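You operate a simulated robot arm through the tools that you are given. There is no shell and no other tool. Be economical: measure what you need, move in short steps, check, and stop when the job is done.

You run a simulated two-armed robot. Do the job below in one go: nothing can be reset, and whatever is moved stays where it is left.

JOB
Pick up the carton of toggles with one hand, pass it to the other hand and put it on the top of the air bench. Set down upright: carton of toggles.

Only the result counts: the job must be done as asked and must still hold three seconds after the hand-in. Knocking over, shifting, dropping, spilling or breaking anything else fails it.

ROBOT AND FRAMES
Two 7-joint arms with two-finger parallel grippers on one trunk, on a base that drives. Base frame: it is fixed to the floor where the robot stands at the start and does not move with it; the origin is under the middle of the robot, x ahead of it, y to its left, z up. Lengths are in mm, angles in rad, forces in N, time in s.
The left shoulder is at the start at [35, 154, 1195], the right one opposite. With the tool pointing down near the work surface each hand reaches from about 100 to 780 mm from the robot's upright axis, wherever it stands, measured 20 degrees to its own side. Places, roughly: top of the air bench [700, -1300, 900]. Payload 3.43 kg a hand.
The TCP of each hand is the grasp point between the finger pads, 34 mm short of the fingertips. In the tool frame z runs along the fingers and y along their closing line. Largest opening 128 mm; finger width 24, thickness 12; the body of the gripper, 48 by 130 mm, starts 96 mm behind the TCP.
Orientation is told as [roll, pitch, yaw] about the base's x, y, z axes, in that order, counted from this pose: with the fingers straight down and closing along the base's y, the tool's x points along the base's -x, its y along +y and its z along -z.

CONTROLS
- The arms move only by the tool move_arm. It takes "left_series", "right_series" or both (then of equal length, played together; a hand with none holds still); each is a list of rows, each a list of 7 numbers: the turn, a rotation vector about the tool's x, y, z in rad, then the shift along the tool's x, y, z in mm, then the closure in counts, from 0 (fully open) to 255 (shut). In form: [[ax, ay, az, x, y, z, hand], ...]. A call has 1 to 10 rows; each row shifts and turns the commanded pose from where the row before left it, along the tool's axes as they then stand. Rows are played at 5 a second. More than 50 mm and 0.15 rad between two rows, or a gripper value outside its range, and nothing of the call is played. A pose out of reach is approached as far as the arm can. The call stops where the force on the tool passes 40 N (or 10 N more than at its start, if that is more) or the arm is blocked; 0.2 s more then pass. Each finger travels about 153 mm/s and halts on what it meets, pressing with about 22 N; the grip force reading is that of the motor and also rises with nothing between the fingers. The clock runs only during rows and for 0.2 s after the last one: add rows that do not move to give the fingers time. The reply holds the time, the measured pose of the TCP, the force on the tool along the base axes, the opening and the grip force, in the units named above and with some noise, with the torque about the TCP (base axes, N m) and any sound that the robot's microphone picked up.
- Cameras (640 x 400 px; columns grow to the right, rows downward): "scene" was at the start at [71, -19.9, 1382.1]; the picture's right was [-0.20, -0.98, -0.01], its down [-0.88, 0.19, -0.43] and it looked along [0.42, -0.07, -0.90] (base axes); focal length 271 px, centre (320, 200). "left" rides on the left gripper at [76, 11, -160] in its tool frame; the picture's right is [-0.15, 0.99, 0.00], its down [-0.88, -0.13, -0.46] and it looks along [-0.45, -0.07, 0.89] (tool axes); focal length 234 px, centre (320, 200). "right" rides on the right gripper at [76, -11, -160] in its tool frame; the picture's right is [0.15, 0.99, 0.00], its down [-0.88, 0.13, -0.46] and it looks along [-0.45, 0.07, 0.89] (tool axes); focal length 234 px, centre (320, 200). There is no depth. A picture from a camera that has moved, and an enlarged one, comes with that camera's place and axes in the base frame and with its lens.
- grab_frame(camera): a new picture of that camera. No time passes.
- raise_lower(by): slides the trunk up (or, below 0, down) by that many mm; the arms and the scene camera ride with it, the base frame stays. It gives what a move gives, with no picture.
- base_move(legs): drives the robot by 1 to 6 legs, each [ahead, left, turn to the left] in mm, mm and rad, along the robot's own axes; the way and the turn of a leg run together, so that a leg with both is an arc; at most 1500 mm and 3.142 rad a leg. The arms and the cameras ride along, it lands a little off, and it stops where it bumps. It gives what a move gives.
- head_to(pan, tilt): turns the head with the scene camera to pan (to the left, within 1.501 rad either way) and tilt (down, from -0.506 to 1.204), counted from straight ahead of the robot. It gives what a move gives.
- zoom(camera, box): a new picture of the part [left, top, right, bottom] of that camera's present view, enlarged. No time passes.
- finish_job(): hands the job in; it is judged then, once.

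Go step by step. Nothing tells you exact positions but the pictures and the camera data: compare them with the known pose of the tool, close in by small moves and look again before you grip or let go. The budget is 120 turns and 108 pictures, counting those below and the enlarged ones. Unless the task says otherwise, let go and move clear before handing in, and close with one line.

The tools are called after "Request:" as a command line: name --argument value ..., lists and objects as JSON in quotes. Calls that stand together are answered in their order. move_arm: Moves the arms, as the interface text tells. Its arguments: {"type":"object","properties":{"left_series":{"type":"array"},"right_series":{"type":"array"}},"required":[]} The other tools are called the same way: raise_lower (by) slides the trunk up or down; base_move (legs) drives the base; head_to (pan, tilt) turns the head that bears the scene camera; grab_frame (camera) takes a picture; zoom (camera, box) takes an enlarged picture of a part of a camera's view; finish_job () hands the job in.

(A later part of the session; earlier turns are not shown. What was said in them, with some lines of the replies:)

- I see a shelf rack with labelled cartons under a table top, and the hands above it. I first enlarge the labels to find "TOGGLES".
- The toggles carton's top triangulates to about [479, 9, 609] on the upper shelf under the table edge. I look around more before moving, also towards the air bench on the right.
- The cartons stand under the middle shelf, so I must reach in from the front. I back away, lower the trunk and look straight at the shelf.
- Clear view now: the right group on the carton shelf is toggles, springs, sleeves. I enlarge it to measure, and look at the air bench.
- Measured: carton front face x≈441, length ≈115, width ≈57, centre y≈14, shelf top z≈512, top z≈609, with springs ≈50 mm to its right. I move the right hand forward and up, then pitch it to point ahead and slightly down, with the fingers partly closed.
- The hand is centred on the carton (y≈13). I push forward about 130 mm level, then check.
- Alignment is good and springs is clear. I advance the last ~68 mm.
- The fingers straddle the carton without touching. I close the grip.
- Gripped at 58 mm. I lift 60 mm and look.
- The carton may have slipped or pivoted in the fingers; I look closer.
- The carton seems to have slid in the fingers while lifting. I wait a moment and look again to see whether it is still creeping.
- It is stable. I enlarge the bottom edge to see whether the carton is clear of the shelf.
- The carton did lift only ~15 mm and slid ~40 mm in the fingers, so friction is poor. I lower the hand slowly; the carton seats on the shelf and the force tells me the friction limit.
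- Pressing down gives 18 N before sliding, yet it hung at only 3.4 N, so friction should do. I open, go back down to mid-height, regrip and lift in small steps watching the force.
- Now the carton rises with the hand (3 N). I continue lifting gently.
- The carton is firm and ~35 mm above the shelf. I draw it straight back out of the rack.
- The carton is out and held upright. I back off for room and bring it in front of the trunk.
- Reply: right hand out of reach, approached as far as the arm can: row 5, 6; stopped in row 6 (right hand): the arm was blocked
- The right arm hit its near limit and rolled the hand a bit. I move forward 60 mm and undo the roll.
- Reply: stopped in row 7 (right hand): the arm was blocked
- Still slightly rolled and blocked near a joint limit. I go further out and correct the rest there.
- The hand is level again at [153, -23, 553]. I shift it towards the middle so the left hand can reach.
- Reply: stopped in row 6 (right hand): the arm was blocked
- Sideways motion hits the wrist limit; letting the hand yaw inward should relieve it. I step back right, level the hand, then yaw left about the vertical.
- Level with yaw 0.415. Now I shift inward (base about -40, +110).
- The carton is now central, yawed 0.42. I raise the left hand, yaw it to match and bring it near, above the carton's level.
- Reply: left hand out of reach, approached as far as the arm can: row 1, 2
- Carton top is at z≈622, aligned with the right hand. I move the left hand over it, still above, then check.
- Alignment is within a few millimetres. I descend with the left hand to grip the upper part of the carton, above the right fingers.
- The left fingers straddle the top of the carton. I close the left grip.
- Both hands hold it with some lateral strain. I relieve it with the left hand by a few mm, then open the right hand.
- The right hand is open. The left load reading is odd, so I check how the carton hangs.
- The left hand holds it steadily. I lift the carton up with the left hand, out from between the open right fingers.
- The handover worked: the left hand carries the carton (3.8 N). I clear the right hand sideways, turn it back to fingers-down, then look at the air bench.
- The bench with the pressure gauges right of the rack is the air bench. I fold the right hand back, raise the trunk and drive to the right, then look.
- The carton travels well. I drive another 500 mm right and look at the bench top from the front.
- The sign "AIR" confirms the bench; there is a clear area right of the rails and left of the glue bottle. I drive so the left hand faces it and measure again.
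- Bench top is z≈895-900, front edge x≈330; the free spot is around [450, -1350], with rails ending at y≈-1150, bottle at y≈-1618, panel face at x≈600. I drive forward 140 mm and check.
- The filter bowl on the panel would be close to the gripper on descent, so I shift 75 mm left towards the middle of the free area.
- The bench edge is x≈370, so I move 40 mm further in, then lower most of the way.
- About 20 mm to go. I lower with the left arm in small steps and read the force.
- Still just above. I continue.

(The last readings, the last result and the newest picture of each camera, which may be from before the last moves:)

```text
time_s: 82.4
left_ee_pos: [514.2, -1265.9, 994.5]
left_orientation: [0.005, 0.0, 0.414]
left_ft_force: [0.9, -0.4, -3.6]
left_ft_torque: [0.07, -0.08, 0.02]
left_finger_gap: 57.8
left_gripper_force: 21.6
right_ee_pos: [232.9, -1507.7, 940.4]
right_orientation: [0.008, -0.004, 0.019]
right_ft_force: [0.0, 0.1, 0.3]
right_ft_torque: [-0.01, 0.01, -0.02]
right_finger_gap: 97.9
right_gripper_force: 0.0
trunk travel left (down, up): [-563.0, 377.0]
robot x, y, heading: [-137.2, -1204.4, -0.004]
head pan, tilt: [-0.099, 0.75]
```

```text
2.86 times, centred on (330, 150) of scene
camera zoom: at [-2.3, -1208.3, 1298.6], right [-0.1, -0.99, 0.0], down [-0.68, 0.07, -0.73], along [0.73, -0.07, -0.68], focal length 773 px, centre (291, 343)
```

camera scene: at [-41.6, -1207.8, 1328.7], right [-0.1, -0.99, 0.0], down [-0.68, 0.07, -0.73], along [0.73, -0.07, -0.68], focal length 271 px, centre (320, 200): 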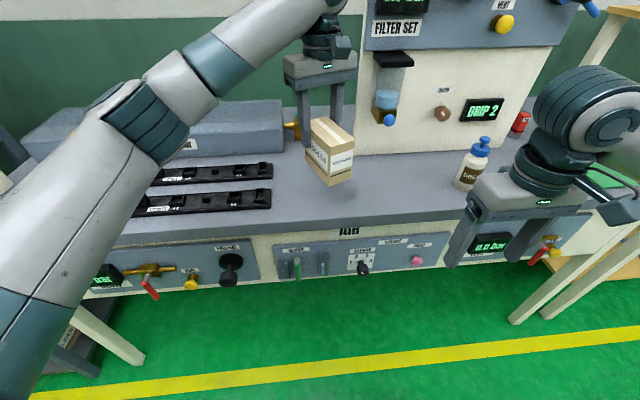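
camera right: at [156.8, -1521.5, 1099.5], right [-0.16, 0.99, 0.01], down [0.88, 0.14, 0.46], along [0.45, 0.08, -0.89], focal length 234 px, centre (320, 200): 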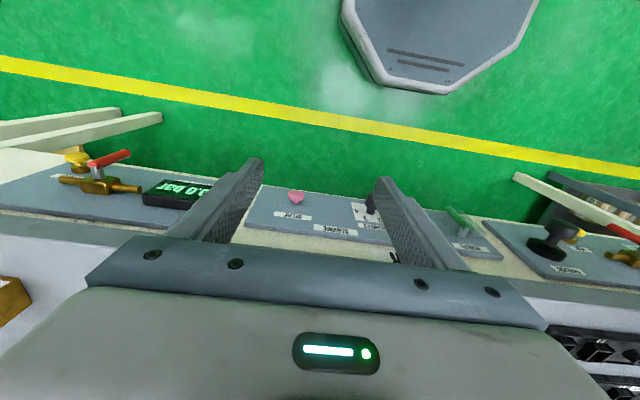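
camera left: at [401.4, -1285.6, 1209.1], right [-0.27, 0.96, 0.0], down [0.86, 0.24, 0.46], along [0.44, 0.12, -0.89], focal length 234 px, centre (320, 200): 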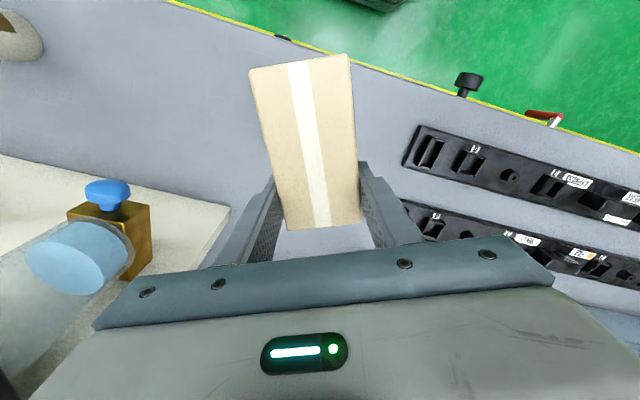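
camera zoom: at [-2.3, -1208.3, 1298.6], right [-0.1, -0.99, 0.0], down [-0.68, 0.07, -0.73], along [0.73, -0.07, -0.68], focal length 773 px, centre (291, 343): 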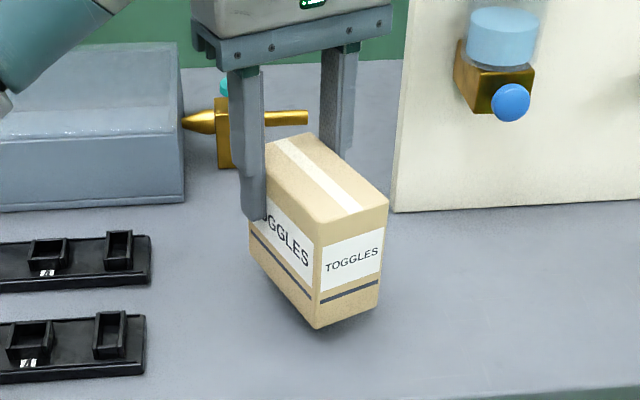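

Not touching yet. I go on in 2 mm steps.

Request:
move_arm --left_series '[[0, 0, 0, 0, 0, 2, 255], [0, 0, 0, 0, 0, 2, 255], [0, 0, 0, 0, 0, 0, 255]]'

Request:
move_arm --left_series '[[0, 0, 0, 0, 0, 2, 255], [0, 0, 0, 0, 0, 1, 255], [0, 0, 0, 0, 0, 0, 255]]'

Request:
zoom --camera "scene" --box '[250, 80, 410, 220]'

```text
time_s: 83.2
left_ee_pos: [515.2, -1266.2, 991.4]
left_orientation: [0.003, 0.0, 0.415]
left_ft_force: [-0.8, -0.2, -2.8]
left_ft_torque: [0.05, -0.1, -0.01]
left_finger_gap: 58.0
left_gripper_force: 21.8
right_ee_pos: [233.7, -1508.2, 940.7]
right_orientation: [0.007, -0.003, 0.019]
right_ft_force: [-0.4, -0.3, 0.0]
right_ft_torque: [0.01, 0.0, -0.01]
right_finger_gap: 98.1
right_gripper_force: 0.1
trunk travel left (down, up): [-563.0, 377.0]
robot x, y, heading: [-135.6, -1202.4, -0.003]
head pan, tilt: [-0.099, 0.75]
```

```text
time_s: 84.0
left_ee_pos: [515.2, -1264.8, 987.0]
left_orientation: [0.003, 0.0, 0.417]
left_ft_force: [0.5, -0.5, -2.7]
left_ft_torque: [0.03, -0.11, -0.01]
left_finger_gap: 57.7
left_gripper_force: 21.8
right_ee_pos: [233.0, -1508.8, 941.5]
right_orientation: [0.007, -0.004, 0.016]
right_ft_force: [-0.3, 0.3, -1.3]
right_ft_torque: [0.02, -0.01, -0.01]
right_finger_gap: 97.9
right_gripper_force: 0.1
trunk travel left (down, up): [-563.0, 377.0]
robot x, y, heading: [-137.9, -1204.7, -0.002]
head pan, tilt: [-0.099, 0.75]
```

```text
2.86 times, centred on (330, 150) of scene
camera zoom: at [-2.3, -1208.3, 1298.6], right [-0.1, -0.99, 0.0], down [-0.68, 0.07, -0.73], along [0.73, -0.07, -0.68], focal length 773 px, centre (291, 343)
```

zoom: 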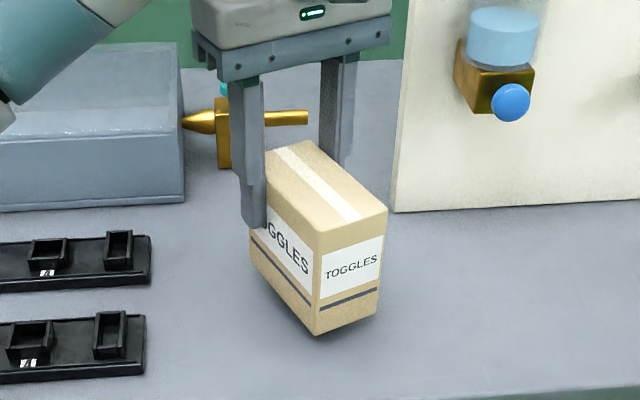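

Request:
move_arm --left_series '[[0, 0, 0, 0, 0, 2, 255], [0, 0, 0, 0, 0, 1.5, 255], [0, 0, 0, 0, 0, 0, 255]]'

Request:
move_arm --left_series '[[0, 0, 0, 0, 0, 1.5, 255], [0, 0, 0, 0, 0, 1.5, 255], [0, 0, 0, 0, 0, 0, 255]]'

Request:
zoom --camera "scene" --box '[250, 80, 410, 220]'

```text
time_s: 84.8
left_ee_pos: [515.2, -1264.6, 984.2]
left_orientation: [0.004, 0.001, 0.414]
left_ft_force: [-0.1, 0.2, -3.1]
left_ft_torque: [0.07, -0.11, -0.03]
left_finger_gap: 57.7
left_gripper_force: 21.5
right_ee_pos: [231.8, -1508.0, 940.3]
right_orientation: [0.008, -0.003, 0.017]
right_ft_force: [-0.6, 0.4, -0.8]
right_ft_torque: [0.01, -0.02, 0.02]
right_finger_gap: 97.8
right_gripper_force: 0.1
trunk travel left (down, up): [-563.0, 377.0]
robot x, y, heading: [-142.7, -1204.7, 0.001]
head pan, tilt: [-0.099, 0.75]
```

```text
time_s: 85.6
left_ee_pos: [513.5, -1265.0, 980.7]
left_orientation: [0.003, -0.001, 0.417]
left_ft_force: [0.3, 0.9, -2.5]
left_ft_torque: [0.0, -0.05, 0.02]
left_finger_gap: 58.1
left_gripper_force: 21.8
right_ee_pos: [233.1, -1508.6, 940.2]
right_orientation: [0.007, -0.003, 0.017]
right_ft_force: [0.1, 0.2, 0.1]
right_ft_torque: [0.01, 0.01, 0.0]
right_finger_gap: 97.6
right_gripper_force: 0.0
trunk travel left (down, up): [-563.0, 377.0]
robot x, y, heading: [-135.4, -1201.0, -0.002]
head pan, tilt: [-0.099, 0.75]
```

```text
2.86 times, centred on (330, 150) of scene
camera zoom: at [-2.3, -1208.3, 1298.6], right [-0.1, -0.99, 0.0], down [-0.68, 0.07, -0.73], along [0.73, -0.07, -0.68], focal length 773 px, centre (291, 343)
```

zoom: 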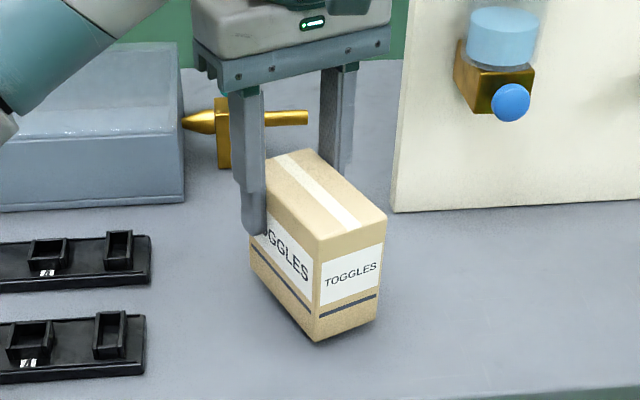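

The shadow gap is nearly closed; I go on in small steps until the load goes off.

Request:
move_arm --left_series '[[0, 0, 0, 0, 0, 1.5, 255], [0, 0, 0, 0, 0, 1.5, 255], [0, 0, 0, 0, 0, 0, 255]]'

Request:
move_arm --left_series '[[0, 0, 0, 0, 0, 1.5, 255], [0, 0, 0, 0, 0, 0, 255]]'

Request:
zoom --camera "scene" --box '[290, 130, 390, 210]'

```text
time_s: 86.4
left_ee_pos: [514.0, -1265.2, 978.8]
left_orientation: [0.002, -0.001, 0.416]
left_ft_force: [0.0, -0.8, -3.2]
left_ft_torque: [0.05, -0.05, -0.01]
left_finger_gap: 57.9
left_gripper_force: 22.0
right_ee_pos: [233.5, -1508.0, 939.4]
right_orientation: [0.008, -0.003, 0.015]
right_ft_force: [-0.6, 0.6, 0.5]
right_ft_torque: [-0.03, 0.02, 0.06]
right_finger_gap: 97.7
right_gripper_force: 0.0
trunk travel left (down, up): [-563.0, 377.0]
robot x, y, heading: [-139.1, -1202.8, -0.002]
head pan, tilt: [-0.099, 0.75]
```

```text
time_s: 87.0
left_ee_pos: [513.9, -1264.1, 977.0]
left_orientation: [0.004, 0.0, 0.416]
left_ft_force: [-0.2, 0.3, -2.5]
left_ft_torque: [0.06, -0.11, 0.0]
left_finger_gap: 58.0
left_gripper_force: 22.2
right_ee_pos: [233.5, -1508.4, 939.9]
right_orientation: [0.005, -0.002, 0.017]
right_ft_force: [-0.1, 1.4, -0.7]
right_ft_torque: [0.02, 0.02, 0.0]
right_finger_gap: 97.9
right_gripper_force: 0.1
trunk travel left (down, up): [-563.0, 377.0]
robot x, y, heading: [-134.8, -1203.3, -0.002]
head pan, tilt: [-0.099, 0.75]
```

```text
5.00 times, centred on (340, 170) of scene
camera zoom: at [-2.3, -1208.3, 1298.6], right [-0.1, -0.99, 0.0], down [-0.68, 0.07, -0.73], along [0.73, -0.07, -0.68], focal length 1353 px, centre (220, 350)
```

zoom: 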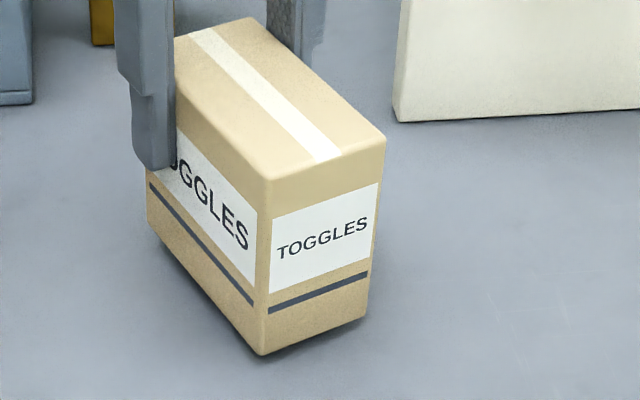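

Request:
move_arm --left_series '[[0, 0, 0, 0, 0, 1.5, 255], [0, 0, 0, 0, 0, 1.5, 255], [0, 0, 0, 0, 0, 0, 255]]'

Request:
move_arm --left_series '[[0, 0, 0, 0, 0, 1.5, 255], [0, 0, 0, 0, 0, 0, 255]]'

Request:
zoom --camera "scene" --box '[290, 130, 390, 210]'

```text
time_s: 87.8
left_ee_pos: [514.5, -1265.0, 973.4]
left_orientation: [0.003, -0.001, 0.415]
left_ft_force: [0.4, 0.5, -2.7]
left_ft_torque: [0.03, -0.07, -0.01]
left_finger_gap: 58.0
left_gripper_force: 22.7
right_ee_pos: [232.7, -1507.2, 939.8]
right_orientation: [0.009, -0.003, 0.02]
right_ft_force: [-0.2, 0.0, 0.1]
right_ft_torque: [-0.04, -0.01, -0.01]
right_finger_gap: 97.9
right_gripper_force: 0.1
trunk travel left (down, up): [-563.0, 377.0]
robot x, y, heading: [-138.0, -1203.2, 0.001]
head pan, tilt: [-0.099, 0.75]
```

```text
time_s: 88.4
left_ee_pos: [514.8, -1264.9, 971.7]
left_orientation: [0.004, 0.001, 0.414]
left_ft_force: [-0.1, 0.4, -2.9]
left_ft_torque: [0.02, -0.07, -0.03]
left_finger_gap: 57.8
left_gripper_force: 21.9
right_ee_pos: [232.7, -1508.4, 941.4]
right_orientation: [0.006, -0.004, 0.017]
right_ft_force: [-0.2, 0.3, 0.2]
right_ft_torque: [0.04, -0.03, 0.01]
right_finger_gap: 97.9
right_gripper_force: 0.0
trunk travel left (down, up): [-563.0, 377.0]
robot x, y, heading: [-137.8, -1202.8, -0.002]
head pan, tilt: [-0.099, 0.75]
```

```text
5.00 times, centred on (340, 170) of scene
camera zoom: at [-2.3, -1208.3, 1298.6], right [-0.1, -0.99, 0.0], down [-0.68, 0.07, -0.73], along [0.73, -0.07, -0.68], focal length 1353 px, centre (220, 350)
```

zoom: 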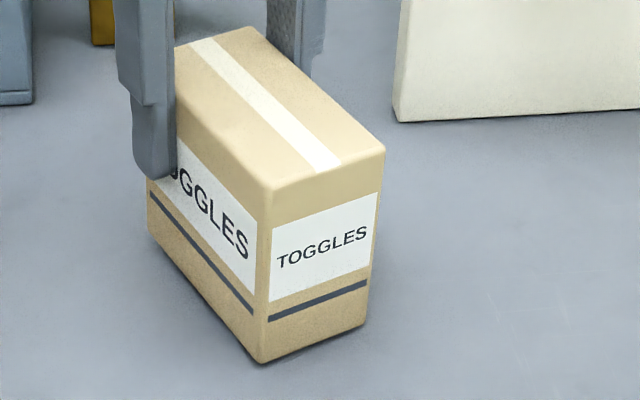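

Request:
move_arm --left_series '[[0, 0, 0, 0, 0, 1.5, 255], [0, 0, 0, 0, 0, 1, 255], [0, 0, 0, 0, 0, 0, 255]]'

Request:
move_arm --left_series '[[0, 0, 0, 0, 0, 1.5, 255], [0, 0, 0, 0, 0, 1, 255], [0, 0, 0, 0, 0, 0, 255]]'

Request:
zoom --camera "scene" --box '[290, 130, 390, 210]'

```text
time_s: 89.2
left_ee_pos: [515.4, -1264.3, 968.9]
left_orientation: [0.003, 0.001, 0.417]
left_ft_force: [0.6, 0.3, -2.3]
left_ft_torque: [0.02, -0.08, 0.02]
left_finger_gap: 58.2
left_gripper_force: 22.2
right_ee_pos: [233.0, -1506.9, 941.4]
right_orientation: [0.006, -0.005, 0.017]
right_ft_force: [0.4, -0.3, -0.3]
right_ft_torque: [0.01, -0.02, 0.0]
right_finger_gap: 97.9
right_gripper_force: 0.0
trunk travel left (down, up): [-563.0, 377.0]
robot x, y, heading: [-140.7, -1203.4, -0.001]
head pan, tilt: [-0.099, 0.75]
```

```text
time_s: 90.0
left_ee_pos: [514.7, -1264.8, 968.2]
left_orientation: [0.002, 0.0, 0.419]
left_ft_force: [4.4, 0.8, 10.0]
left_ft_torque: [-0.52, 0.41, 0.11]
left_finger_gap: 58.0
left_gripper_force: 22.1
right_ee_pos: [233.3, -1507.4, 942.1]
right_orientation: [0.007, -0.004, 0.017]
right_ft_force: [0.1, 0.4, -0.5]
right_ft_torque: [0.0, -0.01, -0.01]
right_finger_gap: 97.7
right_gripper_force: 0.1
trunk travel left (down, up): [-563.0, 377.0]
robot x, y, heading: [-137.4, -1203.4, -0.003]
head pan, tilt: [-0.099, 0.75]
```

```text
5.00 times, centred on (340, 170) of scene
camera zoom: at [-2.9, -1207.8, 1298.8], right [-0.1, -0.99, 0.0], down [-0.68, 0.07, -0.73], along [0.73, -0.07, -0.68], focal length 1353 px, centre (220, 350)
```

zoom: 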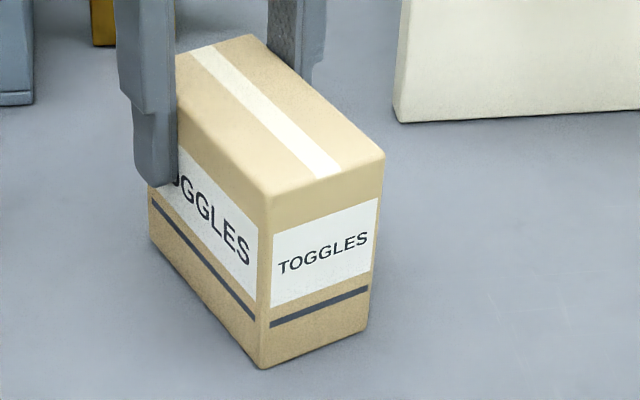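

The carton stands on the bench (10 N upwards). I ease off, open the left hand and raise it straight up.

Request:
move_arm --left_series '[[0, 0, 0, 0, 0, -0.7, 255], [0, 0, 0, 0, 0, 0, 120], [0, 0, 0, 0, 0, 0, 80], [0, 0, 0, 0, 0, 0, 80], [0, 0, 0, 0, 0, 0, 80]]'

Request:
zoom --camera "scene" --box '[270, 90, 410, 210]'

```text
time_s: 91.2
left_ee_pos: [512.9, -1265.2, 968.5]
left_orientation: [0.002, -0.001, 0.416]
left_ft_force: [-0.4, 0.1, 0.1]
left_ft_torque: [-0.01, 0.02, -0.01]
left_finger_gap: 87.6
left_gripper_force: 0.1
right_ee_pos: [233.2, -1508.7, 940.1]
right_orientation: [0.006, -0.004, 0.018]
right_ft_force: [0.5, 0.2, 0.3]
right_ft_torque: [0.0, -0.03, 0.0]
right_finger_gap: 98.0
right_gripper_force: 0.1
trunk travel left (down, up): [-563.0, 377.0]
robot x, y, heading: [-139.5, -1203.0, 0.0]
head pan, tilt: [-0.099, 0.75]
```

```text
3.33 times, centred on (340, 150) of scene
camera zoom: at [-2.7, -1208.3, 1298.7], right [-0.1, -0.99, 0.0], down [-0.68, 0.07, -0.73], along [0.73, -0.07, -0.68], focal length 902 px, centre (253, 367)
```

zoom: 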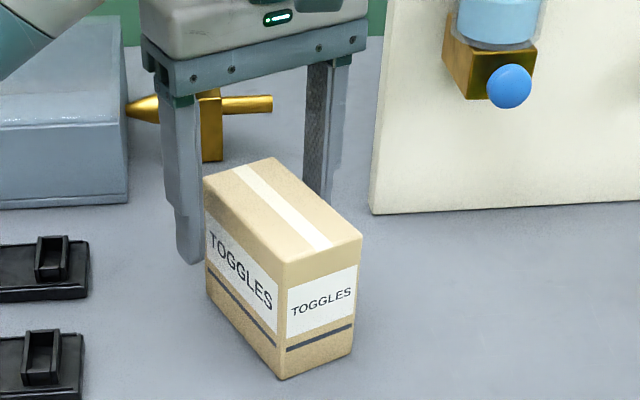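

The carton stands freely and upright. I raise the left hand clear and back the robot off.

Request:
move_arm --left_series '[[0, 0, 0, 0, 0, -10, 80], [0, 0, 0, 0, 0, -20, 80], [0, 0, 0, 0, 0, -25, 80], [0, 0, 0, 0, 0, -25, 80], [0, 0, 0, 0, 0, -25, 80], [0, 0, 0, 0, 0, -25, 80], [0, 0, 0, 0, 0, 0, 80]]'

Request:
base_move --legs '[[-200, 0, 0]]'

Request:
grab_frame --camera "scene"

```text
time_s: 92.8
left_ee_pos: [514.4, -1265.6, 1097.8]
left_orientation: [0.006, -0.002, 0.415]
left_ft_force: [0.7, -0.3, 1.1]
left_ft_torque: [0.0, 0.05, 0.04]
left_finger_gap: 87.9
left_gripper_force: 0.0
right_ee_pos: [233.7, -1507.7, 940.5]
right_orientation: [0.007, -0.003, 0.016]
right_ft_force: [0.1, 0.3, 1.3]
right_ft_torque: [0.02, 0.04, 0.01]
right_finger_gap: 98.0
right_gripper_force: 0.1
trunk travel left (down, up): [-563.0, 377.0]
robot x, y, heading: [-141.1, -1201.8, -0.002]
head pan, tilt: [-0.099, 0.75]
```

```text
time_s: 94.4
left_ee_pos: [315.6, -1264.0, 1097.1]
left_orientation: [0.004, -0.001, 0.418]
left_ft_force: [-0.1, 0.2, -0.5]
left_ft_torque: [-0.02, 0.01, -0.03]
left_finger_gap: 87.8
left_gripper_force: 0.0
right_ee_pos: [35.1, -1508.2, 940.9]
right_orientation: [0.007, -0.003, 0.017]
right_ft_force: [1.1, 0.2, 1.0]
right_ft_torque: [0.04, 0.0, 0.0]
right_finger_gap: 98.1
right_gripper_force: 0.1
trunk travel left (down, up): [-563.0, 377.0]
robot x, y, heading: [-336.6, -1200.9, 0.001]
head pan, tilt: [-0.099, 0.75]
```

```text
39 pictures are left
camera scene: at [-201.0, -1208.1, 1298.7], right [-0.1, -0.99, 0.0], down [-0.68, 0.07, -0.73], along [0.73, -0.07, -0.68], focal length 271 px, centre (320, 200)
```

scene: 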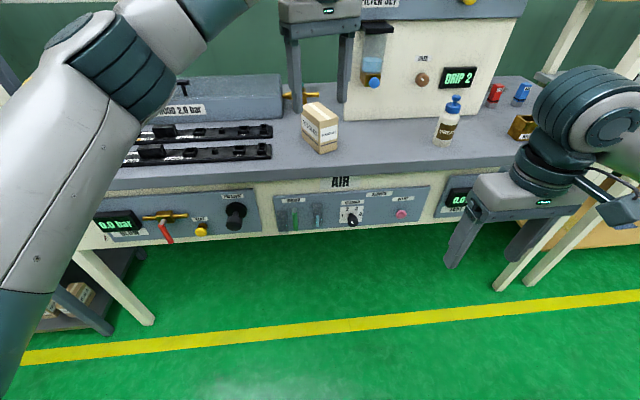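

The carton of toggles stands upright on the air bench, the other things are undisturbed and both hands are clear. I hand the job in.

Request:
finish_job

```text
The job is handed in.
```

The carton of toggles was picked up with the right hand, passed to the left hand and set down upright on top of the air bench; both hands were clear of it at hand-in.
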